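You operate a simulated robot arm through the tools that you are given. There is no shell and no other tool.

Carry out the task below with a simulated robot arm. There is one attempt and no reset: what you move stays moved.

## Task
Hold the volts of cell No. 95 on the multimeter and light its display.
Fine: cell in the holder, switch on, 20 V range.

Only the result counts: the job must be done as asked and must still hold three seconds after the hand-in. Knocking over, shifting, dropping, spilling or breaking anything else fails it.

## Robot
A 6-joint arm with a two-finger parallel gripper, fixed in place. Base frame: the origin is at the foot of the arm, x ahead of it, y to its left, z up; the work surface is at about z = 0.72. Lengths are in m, angles in rad, forces in N, time in s.
With the tool pointing down near the work surface it reaches from about 0.26 to 0.66 m from the base axis. Its first joint turns from -1.152 to 1.152 rad. Payload 2.9 kg.
The tool frame sits at the grasp point between the pads (the TCP): z along the fingers, y along the line on which they close. The tips reach 0.03 m beyond it. The gripper opens to 0.11 m. The fingers are 0.02 m wide and 0.01 m thick; the gripper's body (0.048 by 0.112 m) begins 0.055 m behind the TCP.
Orientation is told as [roll, pitch, yaw] about the base's x, y, z axes, in that order, counted from this pose: with the fingers straight down and closing along the base's y, the tool's x points along the base's -x, its y along +y and its z along -z.

## Interface
- The arm moves only by the tool play_rows. Its argument "targets" is a list of rows, each an object of numbers (a shift or turn left out is 0, a gripper value left out holds the last): "rx", "ry", "rz": the turn, a rotation vector about the tool's x, y, z in units of 60 degrees (1.0 is 60 degrees); "tx", "ty", "tz": the shift along the tool's x, y, z in units of 150 mm (1.0 is 150 mm); "grip": the closure, from 0 (fully open) to 1 (shut). In form: [{"rx": .., "ry": .., "rz": .., "tx": .., "ty": .., "tz": .., "grip": ..}, ...]. A call has 1 to 20 rows; each row is the pose to reach, as a shift and turn from the pose commanded when the call began, along the tool's axes at that moment. A call with a number of a shift or a turn outside -1 to 1 is refused whole. Rows are played at 5 a second. More than 0.05 m and 0.15 rad between two rows, or a gripper value outside its range, and nothing of the call is played. A pose out of reach is approached as far as the arm can. The call stops where the force on the tool passes 40 N (or 10 N more than at its start, if that is more) or the arm is blocked; 0.2 s more then pass. Each finger travels about 0.108 m/s and halts on what it meets, pressing with about 34 N; the grip force reading is that of the motor and also rises with nothing between the fingers. The clock runs only during rows and for 0.2 s after the last one: add rows that repeat a pose to give the fingers time. It gives the time, the measured TCP pose, the force on the tool (base axes), the opening and the grip force at its end, in the units of the frame above (readings bear some noise), with the torque about the TCP (base axes, N m) and any sound that the robot's microphone picked up.
- Cameras (640 x 400 px; columns grow to the right, rows downward): "scene" is fixed at [0.0474, 0.4294, 1.4103]; the picture's right is [-0.96, -0.28, 0.00], its down [-0.14, 0.48, -0.87] and it looks along [0.24, -0.83, -0.50] (base axes); focal length 362 px, centre (320, 200). "wrist" rides on the gripper at [0.072, 0.017, -0.103] in the tool frame; the picture's right is [-0.23, 0.97, 0.00], its down [-0.76, -0.18, -0.62] and it looks along [-0.61, -0.14, 0.78] (tool axes); focal length 222 px, centre (320, 200). There is no depth. A picture from a camera that has moved, and an enlarged one, comes with that camera's place and axes in the base frame and with its lens. The place of the scene camera against the robot may be out by one fixed shift of up to 0.025 m in any direction.
- get_image(camera): a new picture of that camera. It takes no simulated time.
- enlarge(camera, box): a new picture of the part [left, top, right, bottom] of that camera's present view, enlarged. It takes no simulated time.
- finish_job(): hands the job in; it is judged then, once.

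Places have to be worked out from the pictures, the camera data and where the tool is seen. Open the gripper and draw the arm clear of the work before you hand the job in, unless the task says otherwise.

The tools are called after ">>>" as name(argument=value, ...) on one line, values as JSON. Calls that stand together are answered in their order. play_rows: Moves the arm, as the interface text tells. Its arguments: {"type":"object","properties":{"targets":{"type":"array","items":{"type":"object","properties":{"rx":{"type":"number"},"ry":{"type":"number"},"rz":{"type":"number"},"tx":{"type":"number"},"ty":{"type":"number"},"tz":{"type":"number"},"grip":{"type":"number"}}}}},"required":["targets"]} The other tools are called the same way: get_image (camera) takes a picture; enlarge (camera, box) takes an enlarged picture of a part of a camera's view; finish_job () hands the job in.

At the start:

```text
time: 0.0
ee_pos: [0.4048, -0.1964, 1.1345]
tool_rot: [0.001, -0.001, -0.001]
force: [-0.5, 0.0, 0.6]
wrist_torque: [-0.02, 0.01, 0.01]
width: 0.1101
grip_force: 0.0
```

scene: 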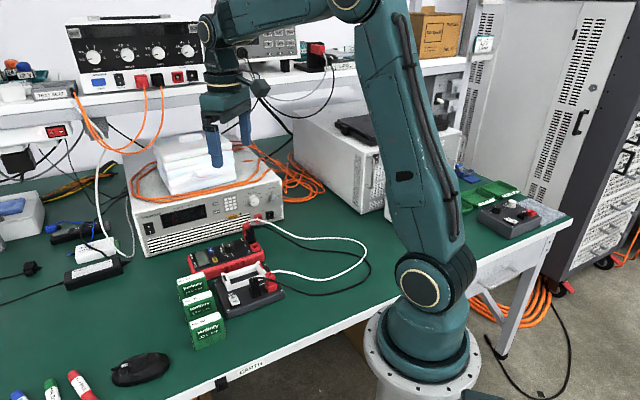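
wrist: 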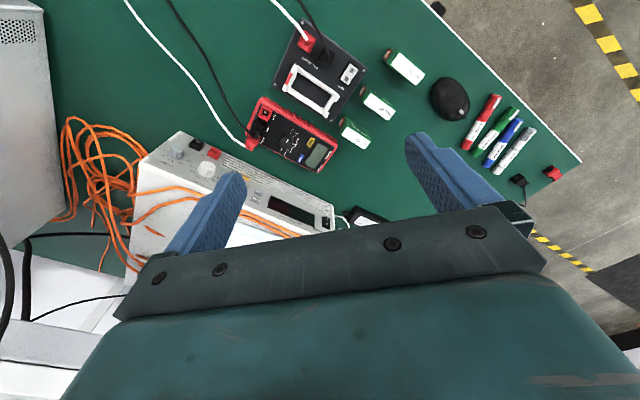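

I start by enlarging the views to identify the cells, holder, and multimeter.

>>> enlarge(camera="scene", box=[160, 220, 320, 360])

>>> enlarge(camera="wrist", box=[230, 10, 440, 180])

>>> enlarge(camera="scene", box=[430, 150, 590, 250])

```text
2.86 times, centred on (240, 290) of scene
camera zoom: at [0.0474, 0.4294, 1.4103], right [-0.96, -0.28, 0.0], down [-0.14, 0.48, -0.87], along [0.24, -0.83, -0.5], focal length 1036 px, centre (549, -57)
```

zoom: 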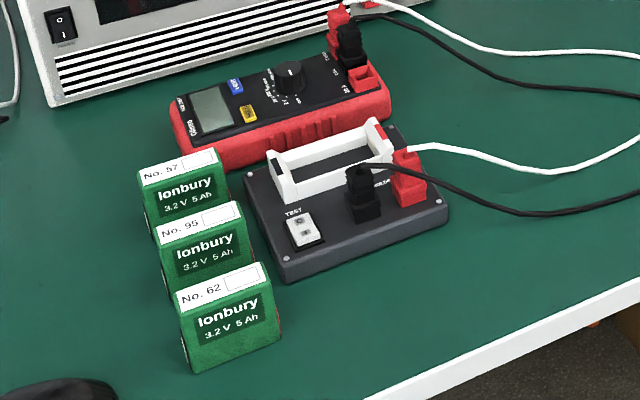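

```text
2.35 times, centred on (335, 95) of wrist
camera zoom: at [0.3321, -0.1809, 1.2376], right [0.23, 0.97, 0.0], down [0.76, -0.18, 0.62], along [0.61, -0.14, -0.78], focal length 523 px, centre (285, 447)
```

zoom: 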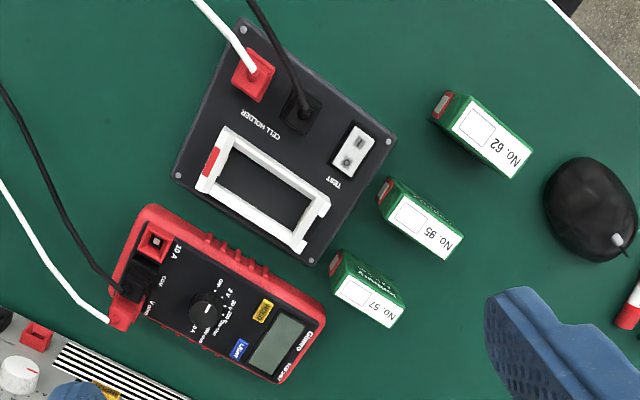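

```text
4.00 times, centred on (510, 200) of scene
camera zoom: at [0.0474, 0.4294, 1.4103], right [-0.96, -0.28, 0.0], down [-0.14, 0.48, -0.87], along [0.24, -0.83, -0.5], focal length 1450 px, centre (-440, 200)
```

zoom: 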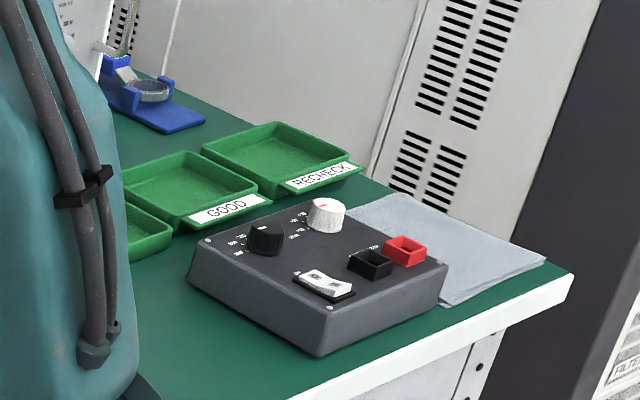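

I need a sharper view of the meter dial, the sockets, the switch and the cells' ends.

>>> enlarge(camera="wrist", box=[240, 85, 350, 180])

>>> enlarge(camera="scene", box=[180, 215, 270, 280])

>>> enlarge(camera="scene", box=[210, 255, 300, 325])

>>> enlarge(camera="wrist", box=[270, 10, 380, 130])

```text
4.21 times, centred on (295, 132) of wrist
camera zoom: at [0.3321, -0.1809, 1.2376], right [0.23, 0.97, 0.0], down [0.76, -0.18, 0.62], along [0.61, -0.14, -0.78], focal length 935 px, centre (425, 484)
```

zoom: 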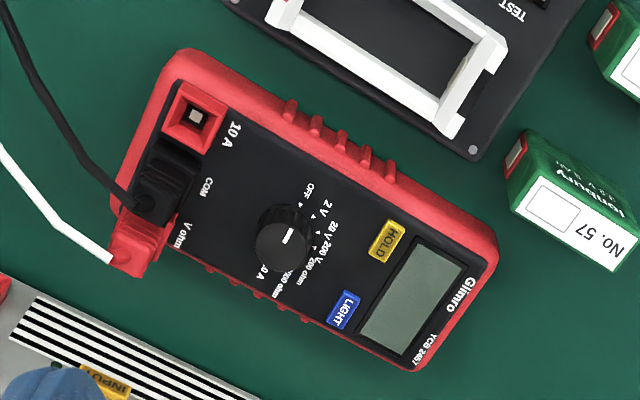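

```text
6.15 times, centred on (225, 248) of scene
camera zoom: at [0.0474, 0.4294, 1.4103], right [-0.96, -0.28, 0.0], down [-0.14, 0.48, -0.87], along [0.24, -0.83, -0.5], focal length 2231 px, centre (905, -92)
```

zoom: 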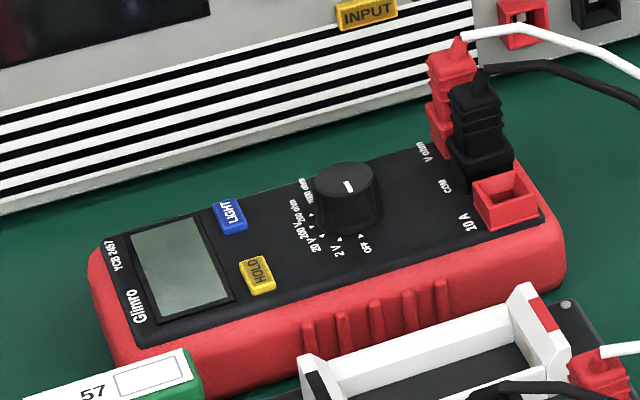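

```text
5.71 times, centred on (255, 290) of scene
camera zoom: at [0.0474, 0.4294, 1.4103], right [-0.96, -0.28, 0.0], down [-0.14, 0.48, -0.87], along [0.24, -0.83, -0.5], focal length 2072 px, centre (691, -314)
```

zoom: 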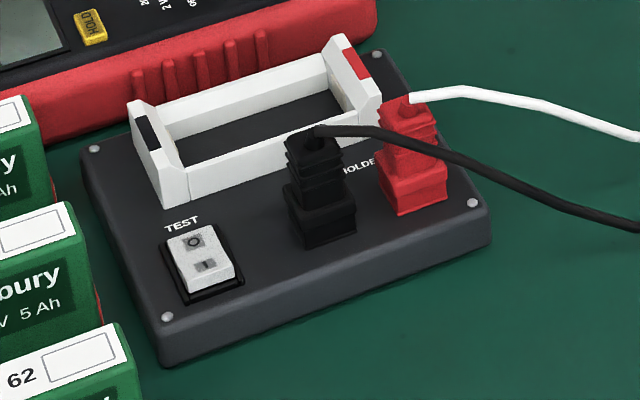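

```text
3.33 times, centred on (325, 70) of wrist
camera zoom: at [0.3321, -0.1809, 1.2376], right [0.23, 0.97, 0.0], down [0.76, -0.18, 0.62], along [0.61, -0.14, -0.78], focal length 740 px, centre (303, 633)
```

zoom: 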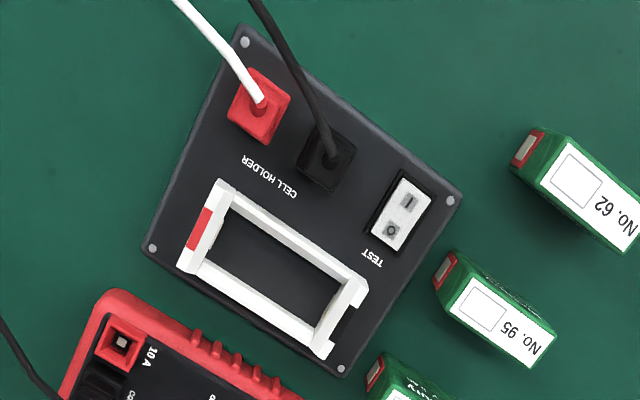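

The cells (57, 95, 62) stand in a row near (0.49, -0.10), red ends facing the holder, whose cradle is near (0.43, -0.22). The meter is near (0.53, -0.27) and its dial seems to be at OFF. I back the arm off in x and lower it for a closer wrist view.

>>> play_rows(targets=[{"tx": 0.1, "tz": 0.18}, {"tx": 0.2, "tz": 0.36}, {"tx": 0.3, "tz": 0.54}, {"tx": 0.4, "tz": 0.72}, {"tx": 0.5, "tz": 0.9}, {"tx": 0.5, "tz": 0.9}])

```text
time: 1.4
ee_pos: [0.3276, -0.1959, 1.0013]
tool_rot: [-0.001, 0.0, -0.001]
force: [0.6, -0.9, -0.4]
wrist_torque: [-0.02, 0.0, 0.02]
width: 0.1101
grip_force: 0.0
```

The arm is now at (0.328, -0.196, 1.001). I take wrist pictures, enlarged on the meter, holder and cells.

>>> get_image(camera="wrist")

>>> enlarge(camera="wrist", box=[220, 120, 400, 240])

>>> enlarge(camera="wrist", box=[240, 0, 480, 150])

```text
taken
camera wrist: at [0.2546, -0.18, 1.1044], right [0.23, 0.97, 0.0], down [0.76, -0.18, 0.62], along [0.61, -0.14, -0.78], focal length 222 px, centre (320, 200)
```

wrist: 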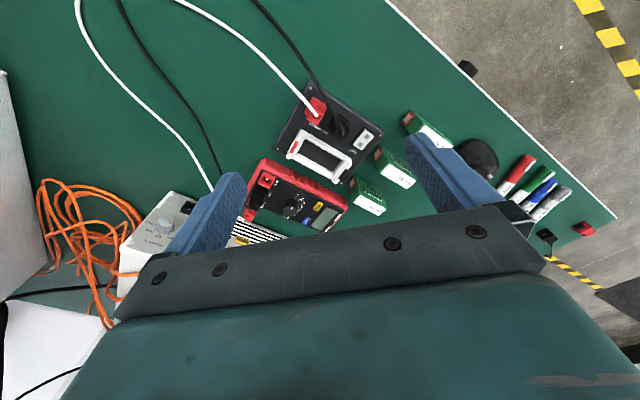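

```text
3.33 times, centred on (310, 180) of wrist
camera zoom: at [0.2546, -0.18, 1.1044], right [0.23, 0.97, 0.0], down [0.76, -0.18, 0.62], along [0.61, -0.14, -0.78], focal length 740 px, centre (353, 267)
```

zoom: 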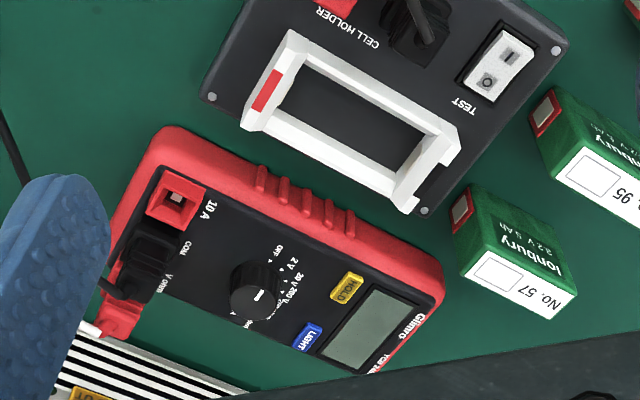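

```text
2.67 times, centred on (360, 75) of wrist
camera zoom: at [0.2546, -0.18, 1.1044], right [0.23, 0.97, 0.0], down [0.76, -0.18, 0.62], along [0.61, -0.14, -0.78], focal length 592 px, centre (213, 533)
```

zoom: 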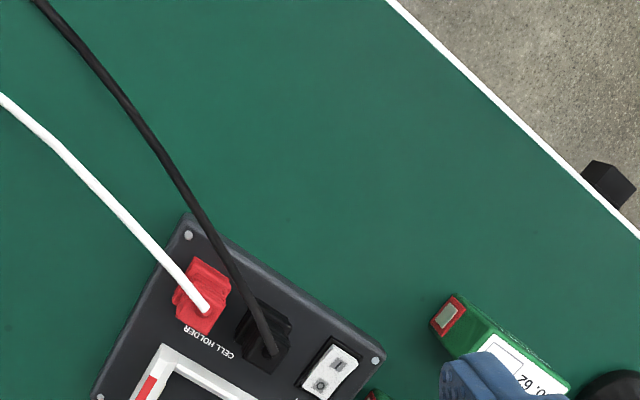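

I zoom in further on the dial, the cradle and the cells.

>>> enlarge(camera="wrist", box=[270, 180, 330, 220])

>>> enlarge(camera="wrist", box=[270, 120, 360, 190])

>>> enlarge(camera="wrist", box=[340, 130, 430, 220])

>>> enlarge(camera="wrist", box=[290, 80, 390, 155])

```text
10.00 times, centred on (300, 200) of wrist
camera zoom: at [0.2546, -0.18, 1.1044], right [0.23, 0.97, 0.0], down [0.76, -0.18, 0.62], along [0.61, -0.14, -0.78], focal length 2221 px, centre (520, 200)
```

zoom: 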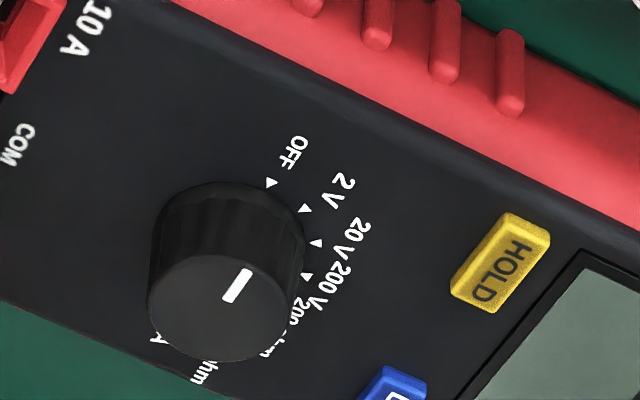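

```text
5.71 times, centred on (315, 155) of wrist
camera zoom: at [0.2546, -0.18, 1.1044], right [0.23, 0.97, 0.0], down [0.76, -0.18, 0.62], along [0.61, -0.14, -0.78], focal length 1269 px, centre (349, 457)
```

zoom: 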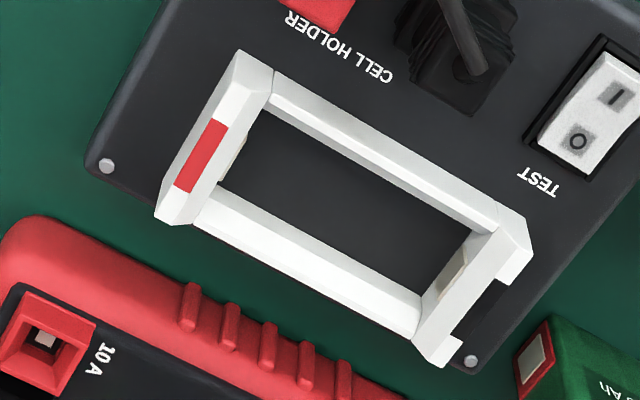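

```text
4.44 times, centred on (385, 175) of wrist
camera zoom: at [0.2546, -0.18, 1.1044], right [0.23, 0.97, 0.0], down [0.76, -0.18, 0.62], along [0.61, -0.14, -0.78], focal length 987 px, centre (31, 311)
```

zoom: 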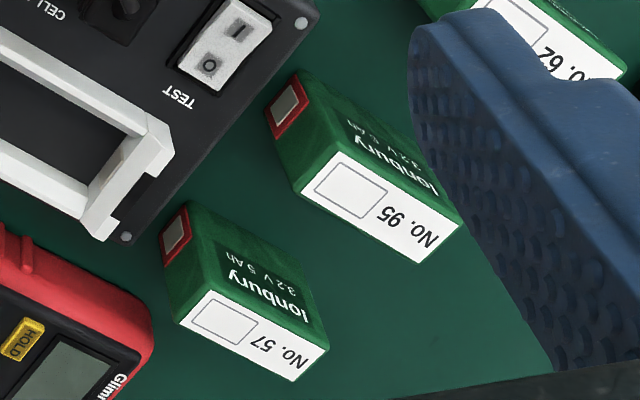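

```text
5.33 times, centred on (340, 118) of wrist
camera zoom: at [0.2546, -0.18, 1.1044], right [0.23, 0.97, 0.0], down [0.76, -0.18, 0.62], along [0.61, -0.14, -0.78], focal length 1185 px, centre (213, 640)
```

zoom: 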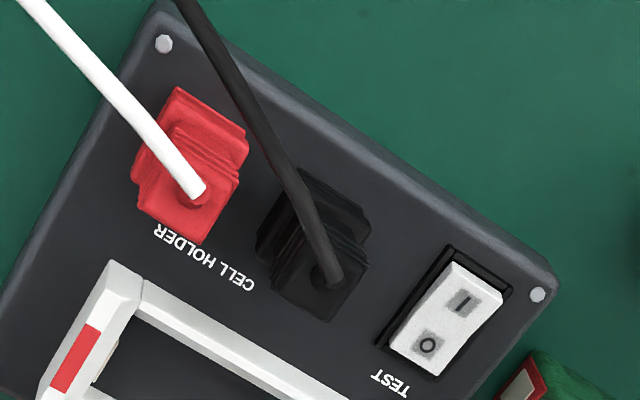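

The dial points to OFF, two steps of about 30° short of 20 V. I estimate these positions:
- Cell 95: top centre (0.488, -0.096, 0.782), long axis about 48°
- Cradle: centre (0.432, -0.222)
- Switch "I" side: (0.415, -0.139), raised, so the switch is off

I turn the tool 48° so it closes across the cell's thin side and move toward the cell.

>>> play_rows(targets=[{"rz": -0.1, "tx": -0.06, "ty": 0.04, "tz": 0.03, "grip": 0.0}, {"rz": -0.2, "tx": -0.12, "ty": 0.08, "tz": 0.06, "grip": 0.1}, {"rz": -0.3, "tx": -0.18, "ty": 0.12, "tz": 0.09, "grip": 0.2}, {"rz": -0.4, "tx": -0.24, "ty": 0.16, "tz": 0.12, "grip": 0.3}, {"rz": -0.5, "tx": -0.3, "ty": 0.2, "tz": 0.15, "grip": 0.4}, {"rz": -0.6, "tx": -0.4, "ty": 0.26, "tz": 0.2, "grip": 0.5}, {"rz": -0.7, "tx": -0.5, "ty": 0.33, "tz": 0.25, "grip": 0.5}, {"rz": -0.8, "tx": -0.6, "ty": 0.4, "tz": 0.3, "grip": 0.5}, {"rz": -0.8, "tx": -0.6, "ty": 0.4, "tz": 0.3, "grip": 0.5}])

```text
time: 3.4
ee_pos: [0.422, -0.1358, 0.9548]
tool_rot: [0.0, 0.0, 0.841]
force: [-0.4, 0.0, -0.6]
wrist_torque: [0.01, -0.02, 0.02]
width: 0.0549
grip_force: 0.1
```

Yaw is 48° and the opening 0.055. I check the wrist and scene views.

>>> get_image(camera="wrist")

>>> get_image(camera="scene")

```text
taken
camera wrist: at [0.3591, -0.1796, 1.059], right [-0.57, 0.82, 0.0], down [0.64, 0.45, 0.62], along [0.51, 0.36, -0.78], focal length 222 px, centre (320, 200)
```

wrist: 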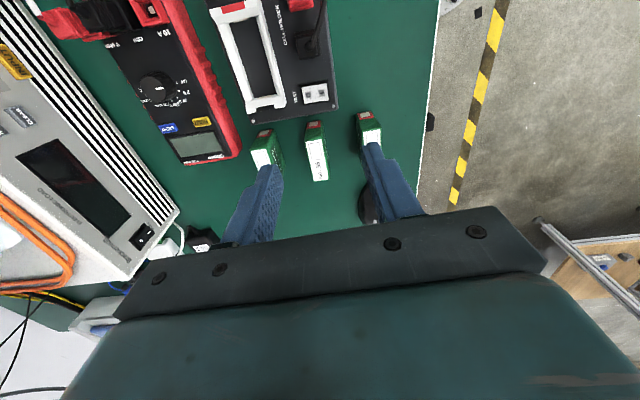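

```text
taken
```

scene: 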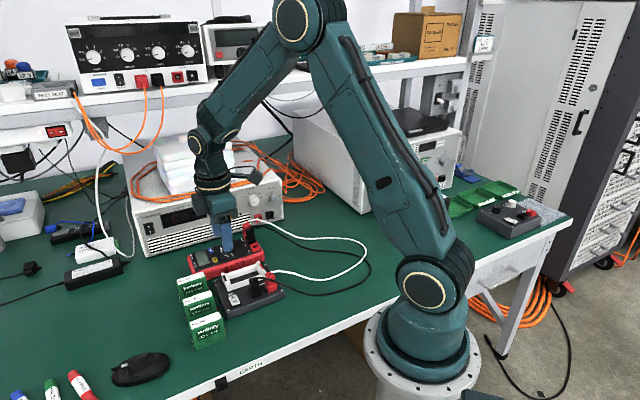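

I enlarge the cell and cradle parts of the wrist view for precise placement.

>>> enlarge(camera="wrist", box=[230, 90, 400, 200])

>>> enlarge(camera="wrist", box=[190, 0, 350, 125])

>>> enlarge(camera="wrist", box=[90, 0, 250, 170])

```text
3.64 times, centred on (315, 145) of wrist
camera zoom: at [0.3591, -0.1796, 1.059], right [-0.57, 0.82, 0.0], down [0.64, 0.45, 0.62], along [0.51, 0.36, -0.78], focal length 808 px, centre (338, 400)
```

zoom: 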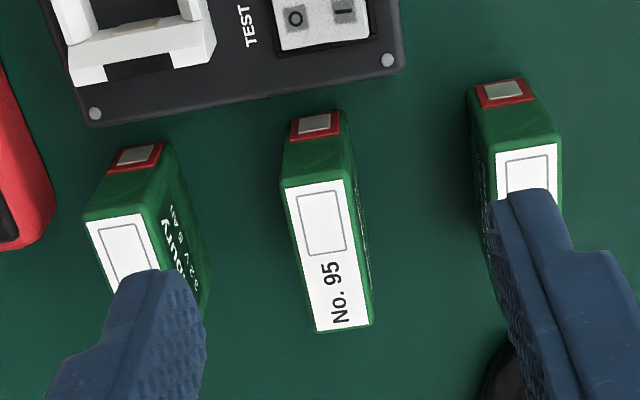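

```text
3.20 times, centred on (270, 62) of wrist
camera zoom: at [0.3591, -0.1796, 1.059], right [-0.57, 0.82, 0.0], down [0.64, 0.45, 0.62], along [0.51, 0.36, -0.78], focal length 711 px, centre (480, 640)
```

zoom: 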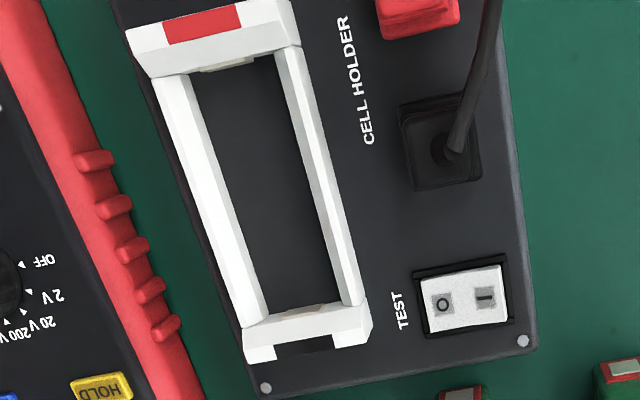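

```text
2.35 times, centred on (170, 85) of wrist
camera zoom: at [0.3591, -0.1796, 1.059], right [-0.57, 0.82, 0.0], down [0.64, 0.45, 0.62], along [0.51, 0.36, -0.78], focal length 523 px, centre (673, 471)
```

zoom: 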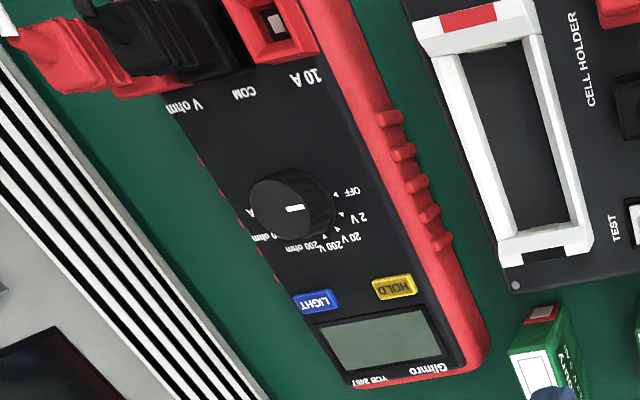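

In this view the cell's and cradle's long axes both measure about 45°, with the cell centre at about (0.486, -0.095) and the cradle centre at about (0.434, -0.222). I move above cell 95 at z = 0.87 and check the alignment before descending.

>>> play_rows(targets=[{"rz": 0.01, "tx": -0.1, "ty": -0.03, "tz": 0.1}, {"rz": 0.02, "tx": -0.22, "ty": -0.06, "tz": 0.22}, {"rz": 0.03, "tx": -0.34, "ty": -0.1, "tz": 0.36}, {"rz": 0.045, "tx": -0.45, "ty": -0.13, "tz": 0.5}, {"rz": 0.045, "tx": -0.49, "ty": -0.135, "tz": 0.565}, {"rz": 0.045, "tx": -0.49, "ty": -0.135, "tz": 0.565}])

```text
time: 4.8
ee_pos: [0.4856, -0.0944, 0.8691]
tool_rot: [0.0, 0.0, 0.789]
force: [-0.5, 0.7, -0.5]
wrist_torque: [0.02, -0.02, -0.03]
width: 0.0548
grip_force: 0.2
```

Now above the cell at (0.4856, -0.0944, 0.869); I check how the fingers line up with it.

>>> get_image(camera="wrist")

>>> enlarge(camera="scene", box=[150, 170, 310, 360])

```text
taken
camera wrist: at [0.4223, -0.1353, 0.9718], right [-0.53, 0.85, 0.0], down [0.66, 0.42, 0.62], along [0.53, 0.33, -0.78], focal length 222 px, centre (320, 200)
```

wrist: 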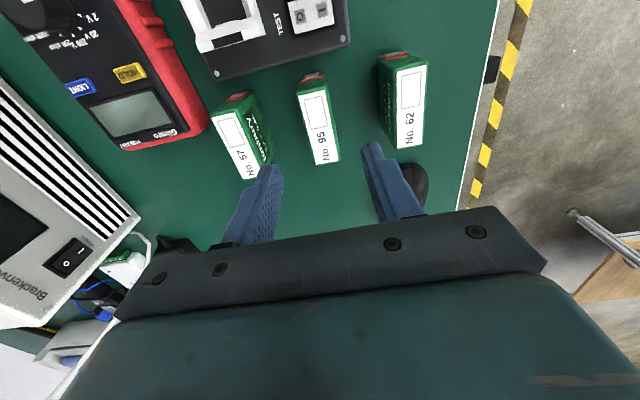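

```text
2.11 times, centred on (230, 265) of scene
camera zoom: at [0.0474, 0.4294, 1.4103], right [-0.96, -0.28, 0.0], down [-0.14, 0.48, -0.87], along [0.24, -0.83, -0.5], focal length 763 px, centre (510, 63)
```

zoom: 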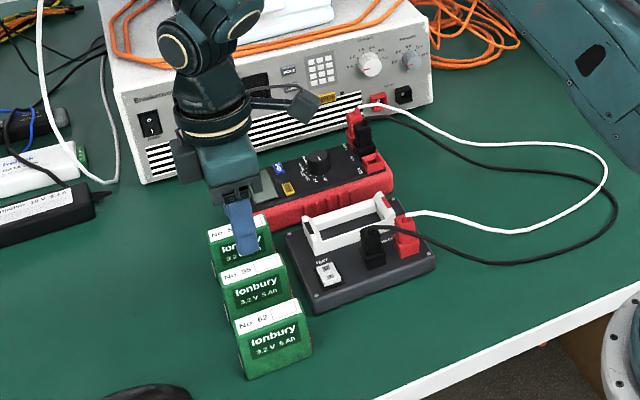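

>>> enlarge(camera="wrist", box=[270, 60, 370, 180])

```text
3.33 times, centred on (320, 120) of wrist
camera zoom: at [0.4223, -0.1353, 0.9718], right [-0.53, 0.85, 0.0], down [0.66, 0.42, 0.62], along [0.53, 0.33, -0.78], focal length 740 px, centre (320, 467)
```

zoom: 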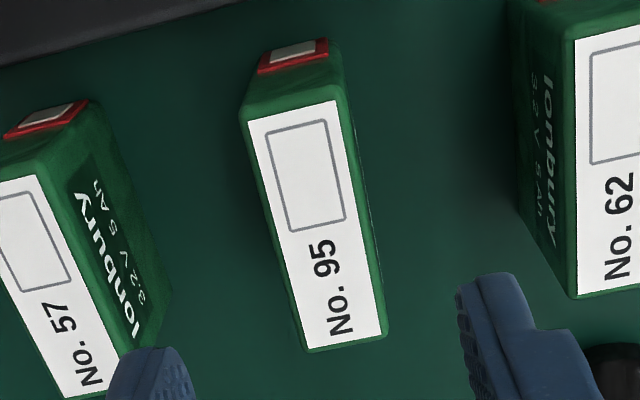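

The closer view puts the cell top at z ≈ 0.79 with its centre at (0.4805, -0.0993). I shift 7 mm along its axis and descend to z = 0.785 with the fingers straddling the cell.

>>> play_rows(targets=[{"tx": 0.047, "tz": 0.05}, {"tx": 0.047, "tz": 0.15}, {"tx": 0.047, "tz": 0.25}, {"tx": 0.047, "tz": 0.35}, {"tx": 0.047, "tz": 0.45}, {"tx": 0.047, "tz": 0.52}, {"tx": 0.047, "tz": 0.56}, {"tx": 0.047, "tz": 0.56}])

>>> get_image(camera="wrist")

>>> enlarge(camera="scene", box=[150, 200, 310, 360])

```text
time: 6.6
ee_pos: [0.4793, -0.1014, 0.7861]
tool_rot: [0.0, -0.001, 0.79]
force: [0.1, 0.1, 0.3]
wrist_torque: [-0.01, 0.0, -0.01]
width: 0.0548
grip_force: 0.1
```

```text
taken
camera wrist: at [0.4158, -0.1413, 0.8889], right [-0.53, 0.85, 0.0], down [0.66, 0.42, 0.62], along [0.53, 0.33, -0.78], focal length 222 px, centre (320, 200)
```

wrist: 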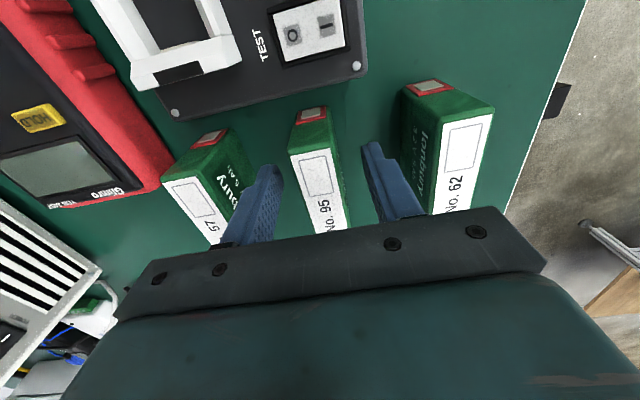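

```text
2.50 times, centred on (230, 280) of scene
camera zoom: at [0.0474, 0.4294, 1.4103], right [-0.96, -0.28, 0.0], down [-0.14, 0.48, -0.87], along [0.24, -0.83, -0.5], focal length 906 px, centre (545, 0)
```

zoom: 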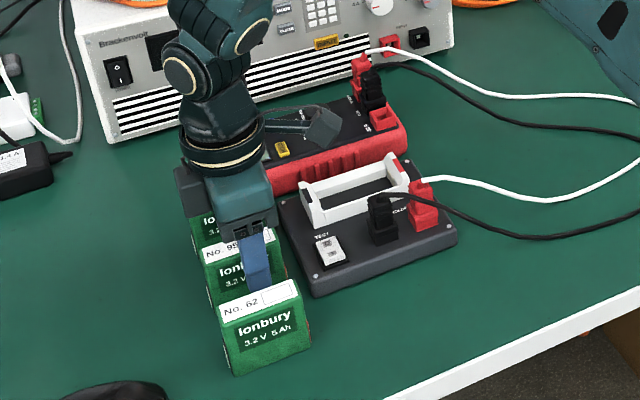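

Fingers straddle cell 95 with clear gaps to its neighbours. I close the gripper on it.

>>> play_rows(targets=[{"grip": 0.65}, {"grip": 0.75}, {"grip": 0.85}, {"grip": 1.0}, {"grip": 1.0}])

>>> get_image(camera="wrist")

```text
time: 7.8
ee_pos: [0.4785, -0.0996, 0.7856]
tool_rot: [0.0, 0.001, 0.792]
force: [-0.4, 0.1, -1.1]
wrist_torque: [0.02, -0.01, 0.0]
width: 0.0256
grip_force: 34.2
```

```text
taken
camera wrist: at [0.4158, -0.1413, 0.8889], right [-0.53, 0.85, 0.0], down [0.66, 0.42, 0.62], along [0.53, 0.33, -0.78], focal length 222 px, centre (320, 200)
```

wrist: 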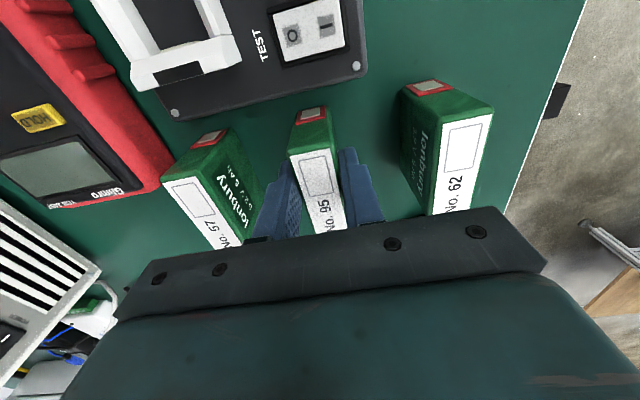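

The cell is held at a thickness of 25.6 mm. I lift it straight up to z ≈ 0.90.

>>> play_rows(targets=[{"tz": -0.08}, {"tz": -0.2}, {"tz": -0.35}, {"tz": -0.5}, {"tz": -0.65}, {"tz": -0.767}, {"tz": -0.767}])

>>> get_image(camera="wrist")

>>> enlarge(camera="scene", box=[150, 180, 310, 360])

```text
time: 9.4
ee_pos: [0.4781, -0.1, 0.9001]
tool_rot: [0.001, 0.001, 0.792]
force: [-0.1, -0.6, -2.3]
wrist_torque: [-0.04, 0.0, 0.03]
width: 0.0255
grip_force: 34.3
```

```text
taken
camera wrist: at [0.4145, -0.1409, 1.003], right [-0.53, 0.85, 0.0], down [0.66, 0.42, 0.62], along [0.53, 0.33, -0.78], focal length 222 px, centre (320, 200)
```

wrist: 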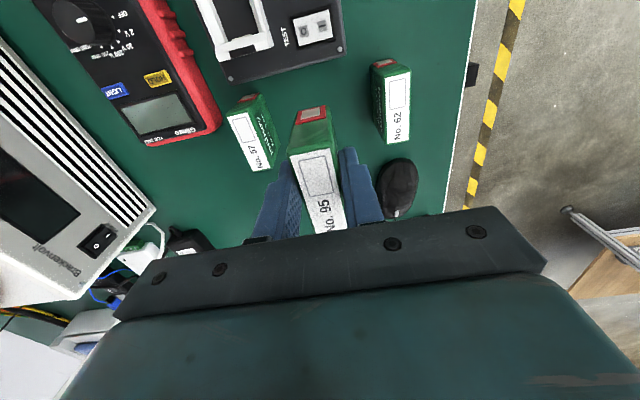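

```text
2.22 times, centred on (230, 270) of scene
camera zoom: at [0.0474, 0.4294, 1.4103], right [-0.96, -0.28, 0.0], down [-0.14, 0.48, -0.87], along [0.24, -0.83, -0.5], focal length 806 px, centre (520, 44)
```

zoom: 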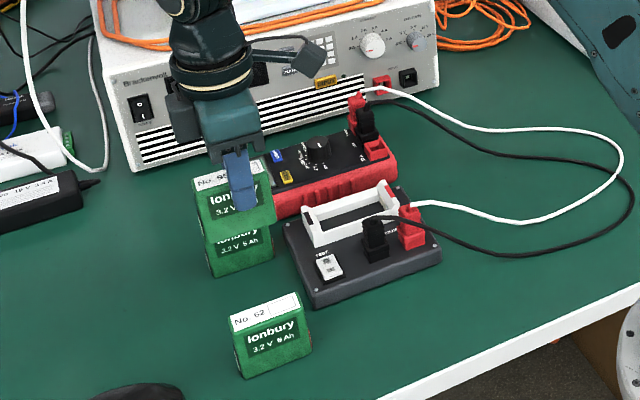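

>>> enlarge(camera="wrist", box=[250, 90, 390, 240])

>>> enlarge(camera="wrist", box=[180, 0, 360, 100])

```text
2.67 times, centred on (320, 165) of wrist
camera zoom: at [0.4145, -0.1409, 1.003], right [-0.53, 0.85, 0.0], down [0.66, 0.42, 0.62], along [0.53, 0.33, -0.78], focal length 592 px, centre (320, 293)
```

zoom: 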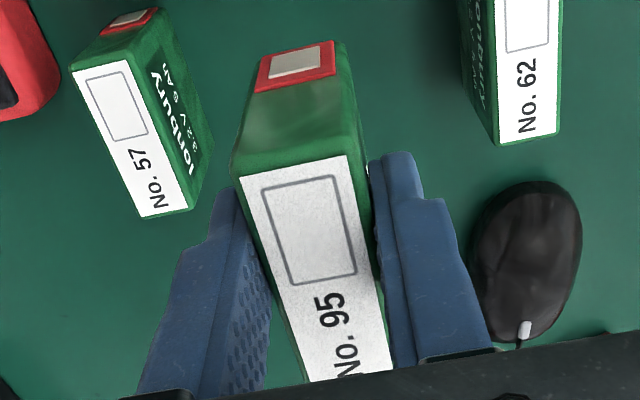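

```text
3.56 times, centred on (270, 50) of wrist
camera zoom: at [0.4145, -0.1409, 1.003], right [-0.53, 0.85, 0.0], down [0.66, 0.42, 0.62], along [0.53, 0.33, -0.78], focal length 790 px, centre (498, 733)
```

zoom: 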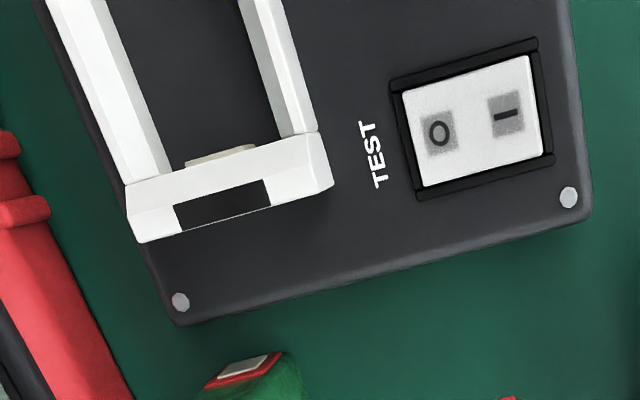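

The cell is held centred, its red end toward the holder's red end. Using several views, I get the cradle centre at (0.4344, -0.2225) with axis 44.6°, and the cell centre about 3.5 mm ahead of the TCP. I carry it over the cradle, staying high.

>>> play_rows(targets=[{"rz": 0.002, "tx": 0.1, "ty": -0.045}, {"rz": 0.004, "tx": 0.24, "ty": -0.11}, {"rz": 0.006, "tx": 0.38, "ty": -0.17}, {"rz": 0.008, "tx": 0.52, "ty": -0.235}, {"rz": 0.01, "tx": 0.66, "ty": -0.3}, {"rz": 0.013, "tx": 0.77, "ty": -0.345}, {"rz": 0.013, "tx": 0.809, "ty": -0.363}, {"rz": 0.013, "tx": 0.809, "ty": -0.363}])

>>> get_image(camera="wrist")

>>> enlarge(camera="scene", box=[180, 180, 320, 330])

>>> enlarge(camera="wrist", box=[230, 60, 410, 240])

```text
time: 11.2
ee_pos: [0.4333, -0.224, 0.8991]
tool_rot: [0.0, -0.001, 0.775]
force: [-0.8, 0.2, -2.3]
wrist_torque: [-0.02, -0.01, 0.04]
width: 0.0256
grip_force: 34.4
```

```text
taken
camera wrist: at [0.3693, -0.2639, 1.0031], right [-0.52, 0.85, 0.0], down [0.67, 0.41, 0.62], along [0.53, 0.32, -0.78], focal length 222 px, centre (320, 200)
```

wrist: 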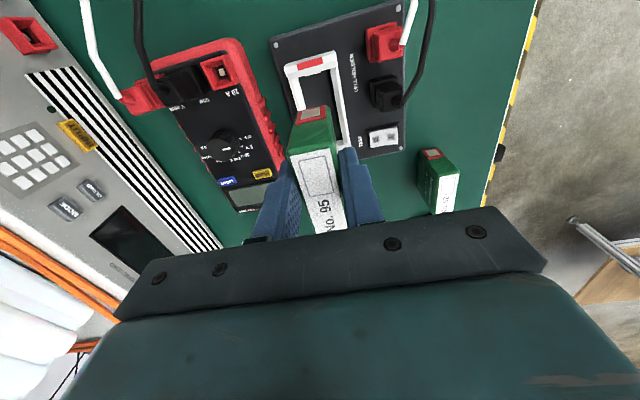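

```text
2.67 times, centred on (250, 255) of scene
camera zoom: at [0.0475, 0.4294, 1.4103], right [-0.96, -0.28, 0.0], down [-0.14, 0.48, -0.87], along [0.24, -0.83, -0.5], focal length 967 px, centre (507, 53)
```

zoom: 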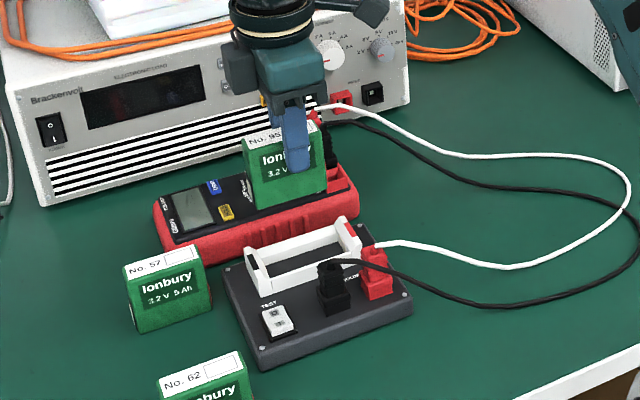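

```text
2.22 times, centred on (320, 150) of wrist
camera zoom: at [0.3693, -0.2639, 1.0031], right [-0.52, 0.85, 0.0], down [0.67, 0.41, 0.62], along [0.53, 0.32, -0.78], focal length 494 px, centre (320, 311)
```

zoom: 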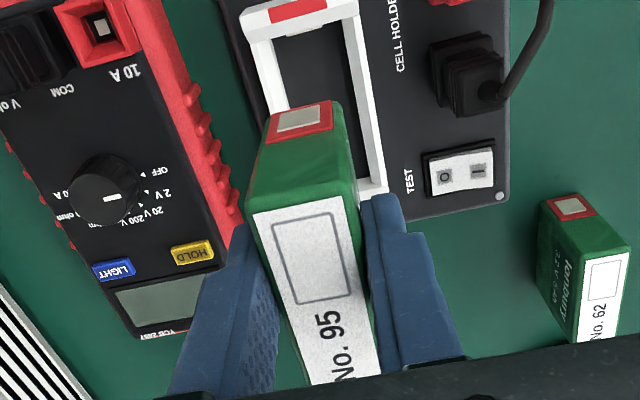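

Over the cradle; the cables are clear. I zoom on the cradle/cell overlap for a final alignment check.

>>> enlarge(camera="wrist", box=[260, 40, 380, 150])

>>> enlarge(camera="scene", box=[230, 215, 300, 300])

```text
3.64 times, centred on (320, 95) of wrist
camera zoom: at [0.3693, -0.2639, 1.0031], right [-0.52, 0.85, 0.0], down [0.67, 0.41, 0.62], along [0.53, 0.32, -0.78], focal length 808 px, centre (320, 582)
```

zoom: 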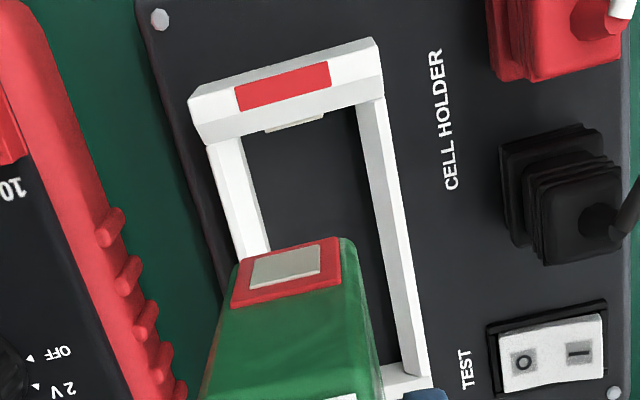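

```text
4.71 times, centred on (265, 258) of scene
camera zoom: at [0.0475, 0.4294, 1.4103], right [-0.96, -0.28, 0.0], down [-0.14, 0.48, -0.87], along [0.24, -0.83, -0.5], focal length 1706 px, centre (579, -71)
```

zoom: 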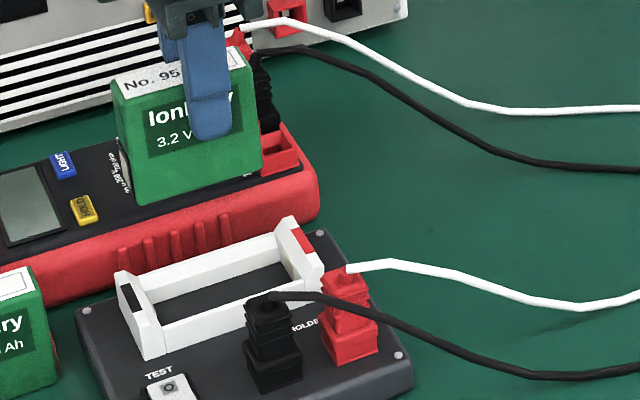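

Alignment is within about 1 mm. I nudge 1 mm sideways and lower until the cell's bottom is just above the cradle walls.

>>> play_rows(targets=[{"ty": 0.007, "tz": 0.08}, {"ty": 0.007, "tz": 0.18}, {"ty": 0.007, "tz": 0.28}, {"ty": 0.007, "tz": 0.36}, {"ty": 0.007, "tz": 0.41}, {"ty": 0.007, "tz": 0.41}])

>>> enlarge(camera="wrist", box=[230, 20, 410, 220])

>>> enlarge(camera="scene", box=[210, 215, 300, 320])

```text
time: 12.6
ee_pos: [0.4316, -0.225, 0.8393]
tool_rot: [0.002, 0.001, 0.777]
force: [-0.5, 0.6, -2.2]
wrist_torque: [-0.01, -0.02, 0.02]
width: 0.0257
grip_force: 33.9
```

```text
2.00 times, centred on (320, 120) of wrist
camera zoom: at [0.3672, -0.2646, 0.9423], right [-0.52, 0.85, 0.0], down [0.67, 0.41, 0.62], along [0.53, 0.32, -0.78], focal length 444 px, centre (320, 360)
```

zoom: 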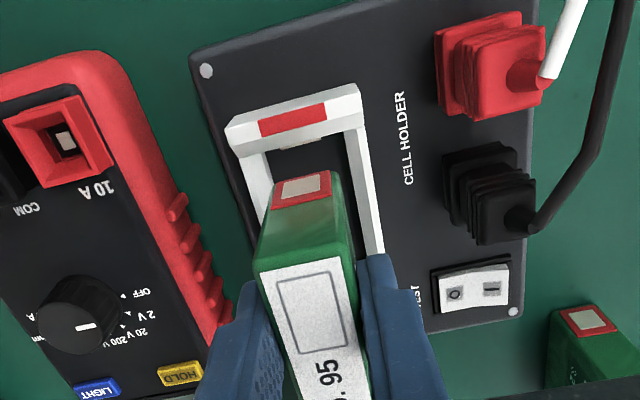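

```text
3.81 times, centred on (255, 268) of scene
camera zoom: at [0.0474, 0.4294, 1.4103], right [-0.96, -0.28, 0.0], down [-0.14, 0.48, -0.87], along [0.24, -0.83, -0.5], focal length 1381 px, centre (568, -57)
```

zoom: 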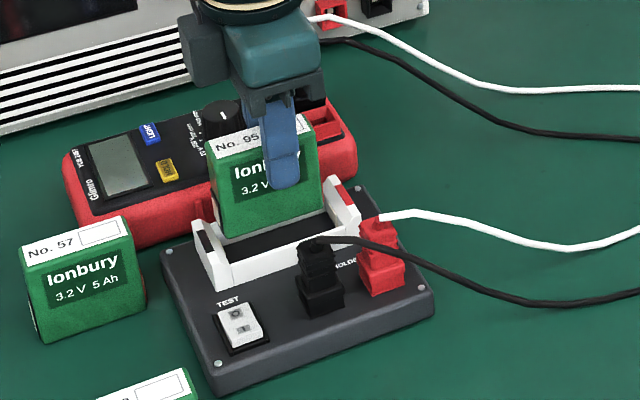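

Well centred in both views. I lower the last 2–2.5 cm in small steps, watching the force.

>>> play_rows(targets=[{"tz": 0.03}, {"tz": 0.06}, {"tz": 0.09}, {"tz": 0.115}, {"tz": 0.135}, {"tz": 0.135}])

>>> enlarge(camera="wrist", box=[230, 20, 410, 220])

>>> enlarge(camera="scene", box=[210, 215, 300, 320])

```text
time: 14.0
ee_pos: [0.4328, -0.2251, 0.8188]
tool_rot: [0.0, 0.0, 0.777]
force: [-0.3, -0.7, -2.3]
wrist_torque: [-0.03, -0.02, 0.0]
width: 0.0256
grip_force: 34.1
```

```text
2.00 times, centred on (320, 120) of wrist
camera zoom: at [0.3678, -0.2653, 0.9223], right [-0.52, 0.85, 0.0], down [0.67, 0.41, 0.62], along [0.53, 0.32, -0.78], focal length 444 px, centre (320, 360)
```

zoom: 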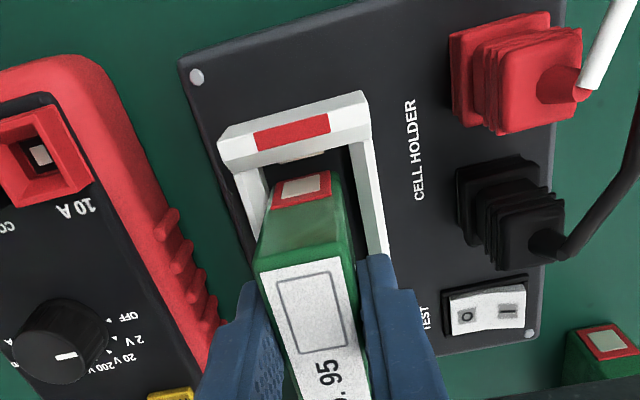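

```text
3.81 times, centred on (255, 268) of scene
camera zoom: at [0.0474, 0.4294, 1.4103], right [-0.96, -0.28, 0.0], down [-0.14, 0.48, -0.87], along [0.24, -0.83, -0.5], focal length 1381 px, centre (568, -57)
```

zoom: 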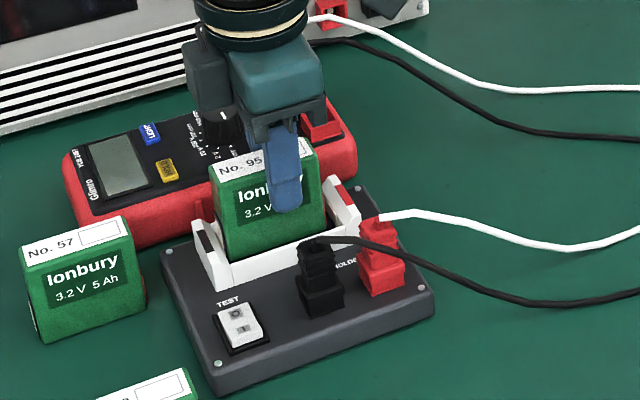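

>>> enlarge(camera="wrist", box=[280, 55, 360, 155])

>>> enlarge(camera="scene", box=[245, 245, 305, 295])

```text
4.00 times, centred on (320, 105) of wrist
camera zoom: at [0.3678, -0.2653, 0.9223], right [-0.52, 0.85, 0.0], down [0.67, 0.41, 0.62], along [0.53, 0.32, -0.78], focal length 888 px, centre (320, 580)
```

zoom: 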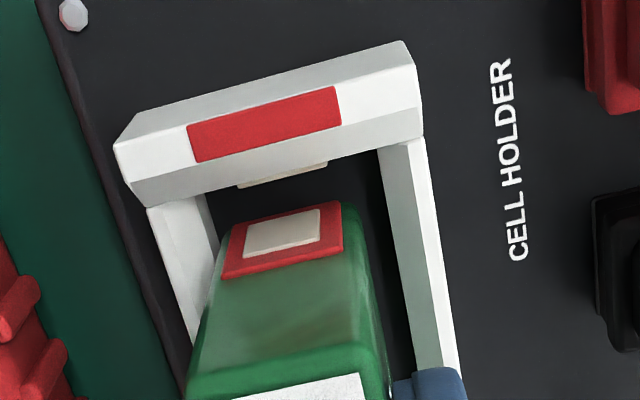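

```text
8.00 times, centred on (275, 270) of scene
camera zoom: at [0.0474, 0.4294, 1.4103], right [-0.96, -0.28, 0.0], down [-0.14, 0.48, -0.87], along [0.24, -0.83, -0.5], focal length 2900 px, centre (680, -360)
```

zoom: 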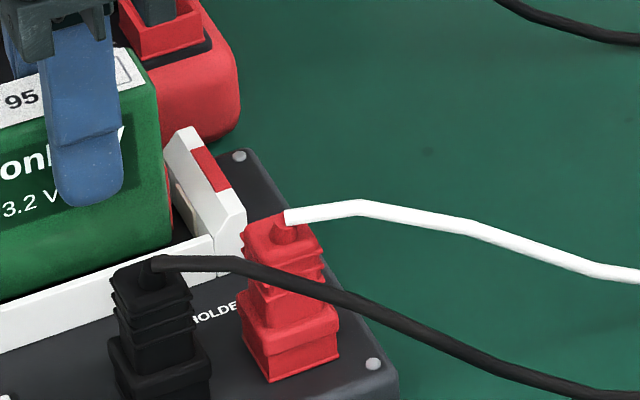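

>>> enlarge(camera="scene", box=[250, 240, 310, 300])

>>> enlarge(camera="scene", box=[240, 235, 290, 295])

```text
6.67 times, centred on (280, 270) of scene
camera zoom: at [0.0474, 0.4294, 1.4103], right [-0.96, -0.28, 0.0], down [-0.14, 0.48, -0.87], along [0.24, -0.83, -0.5], focal length 2417 px, centre (587, -267)
```

zoom: 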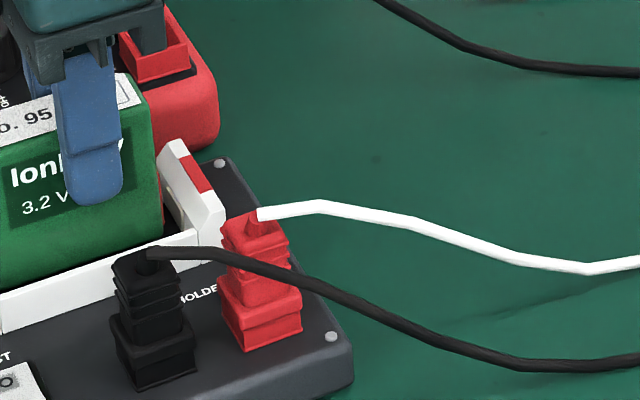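

```text
6.67 times, centred on (265, 265) of scene
camera zoom: at [0.0474, 0.4294, 1.4103], right [-0.96, -0.28, 0.0], down [-0.14, 0.48, -0.87], along [0.24, -0.83, -0.5], focal length 2417 px, centre (687, -233)
```

zoom: 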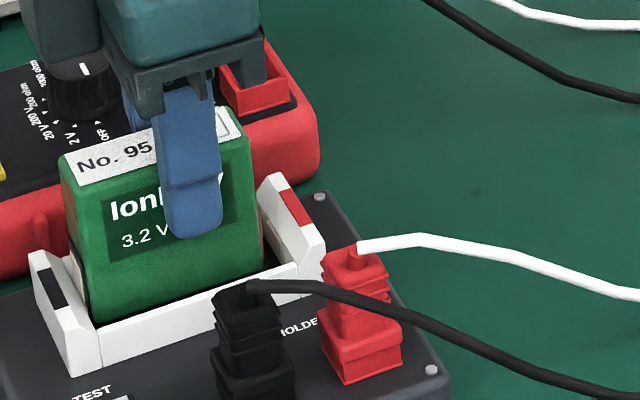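

>>> enlarge(camera="scene", box=[240, 262, 275, 292])

>>> enlarge(camera="scene", box=[268, 255, 298, 285])

```text
13.33 times, centred on (258, 277) of scene
camera zoom: at [0.0474, 0.4294, 1.4103], right [-0.96, -0.28, 0.0], down [-0.14, 0.48, -0.87], along [0.24, -0.83, -0.5], focal length 4834 px, centre (1153, -827)
```

zoom: 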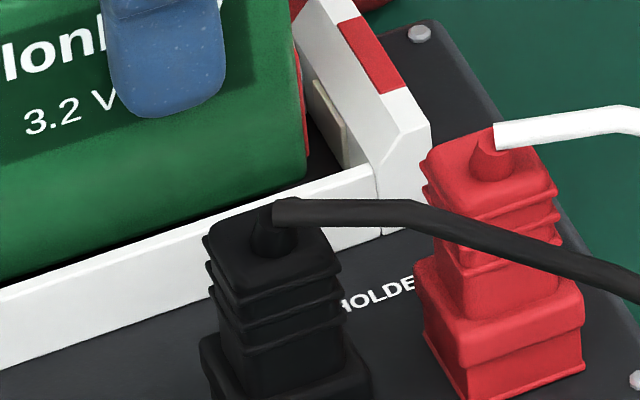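

```text
13.33 times, centred on (283, 270) of scene
camera zoom: at [0.0474, 0.4294, 1.4103], right [-0.96, -0.28, 0.0], down [-0.14, 0.48, -0.87], along [0.24, -0.83, -0.5], focal length 4834 px, centre (813, -733)
```

zoom: 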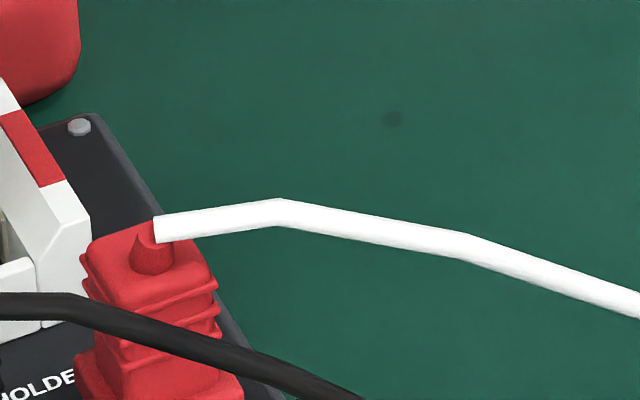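

>>> enlarge(camera="scene", box=[222, 255, 262, 295])

```text
10.00 times, centred on (242, 275) of scene
camera zoom: at [0.0474, 0.4294, 1.4103], right [-0.96, -0.28, 0.0], down [-0.14, 0.48, -0.87], along [0.24, -0.83, -0.5], focal length 3625 px, centre (1100, -550)
```

zoom: 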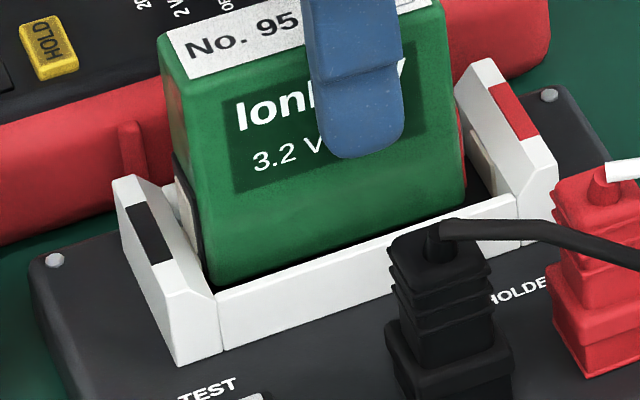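

The cell sits about 3 mm closer to the minus wall than to the red wall. I shift 2.7 mm toward the red end and then lower until it seats.

>>> play_rows(targets=[{"tx": 0.009}, {"tx": 0.018}, {"tx": 0.018, "tz": 0.01}, {"tx": 0.018, "tz": 0.02}, {"tx": 0.018, "tz": 0.027}, {"tx": 0.018, "tz": 0.027}])

>>> enlarge(camera="scene", box=[222, 255, 262, 295])

>>> enlarge(camera="wrist", box=[280, 55, 360, 155])

```text
time: 15.4
ee_pos: [0.4297, -0.2266, 0.8165]
tool_rot: [0.0, -0.002, 0.777]
force: [0.2, -0.4, -3.7]
wrist_torque: [-0.01, 0.01, 0.0]
width: 0.0255
grip_force: 34.0
```

```text
10.00 times, centred on (242, 275) of scene
camera zoom: at [0.0474, 0.4294, 1.4103], right [-0.96, -0.28, 0.0], down [-0.14, 0.48, -0.87], along [0.24, -0.83, -0.5], focal length 3625 px, centre (1100, -550)
```

zoom: 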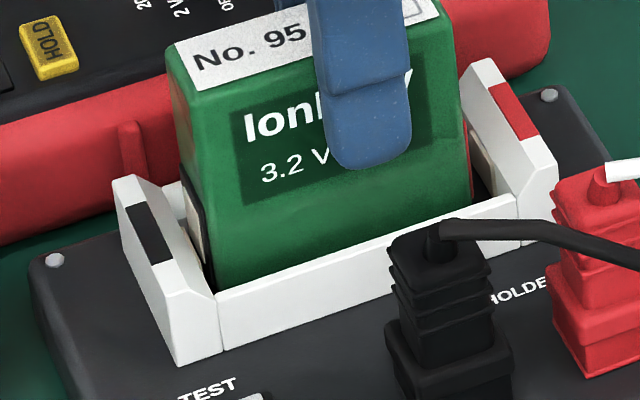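

```text
4.00 times, centred on (320, 105) of wrist
camera zoom: at [0.3665, -0.2661, 0.9183], right [-0.52, 0.85, 0.0], down [0.67, 0.41, 0.62], along [0.53, 0.32, -0.78], focal length 888 px, centre (320, 580)
```

zoom: 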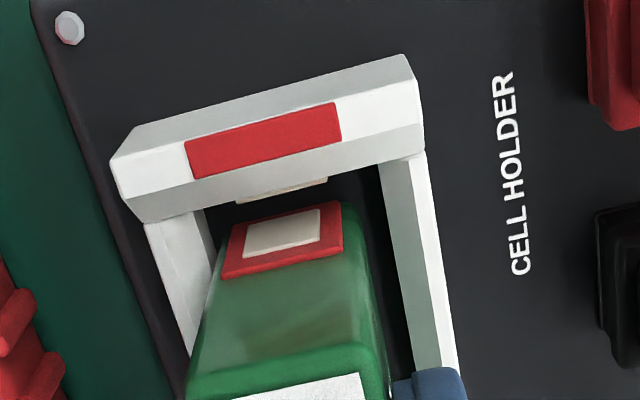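

Centred along the axis now. I continue lowering in 1–1.5 mm steps until contact.

>>> play_rows(targets=[{"tz": 0.008}, {"tz": 0.016}, {"tz": 0.024}, {"tz": 0.032}, {"tz": 0.032}])

>>> enlarge(camera="scene", box=[222, 255, 262, 295])

```text
time: 16.6
ee_pos: [0.4304, -0.2261, 0.8121]
tool_rot: [-0.004, -0.002, 0.777]
force: [-1.9, 5.5, 24.6]
wrist_torque: [-0.03, 0.55, -0.11]
width: 0.0255
grip_force: 33.9
```

```text
10.00 times, centred on (242, 275) of scene
camera zoom: at [0.047, 0.4297, 1.4103], right [-0.96, -0.28, 0.0], down [-0.14, 0.48, -0.87], along [0.24, -0.83, -0.49], focal length 3625 px, centre (1100, -550)
```

zoom: 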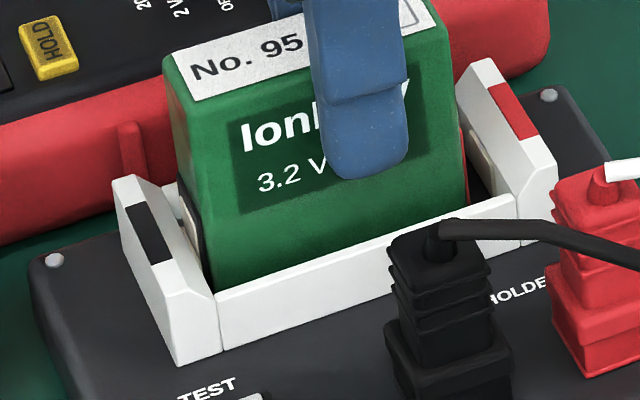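

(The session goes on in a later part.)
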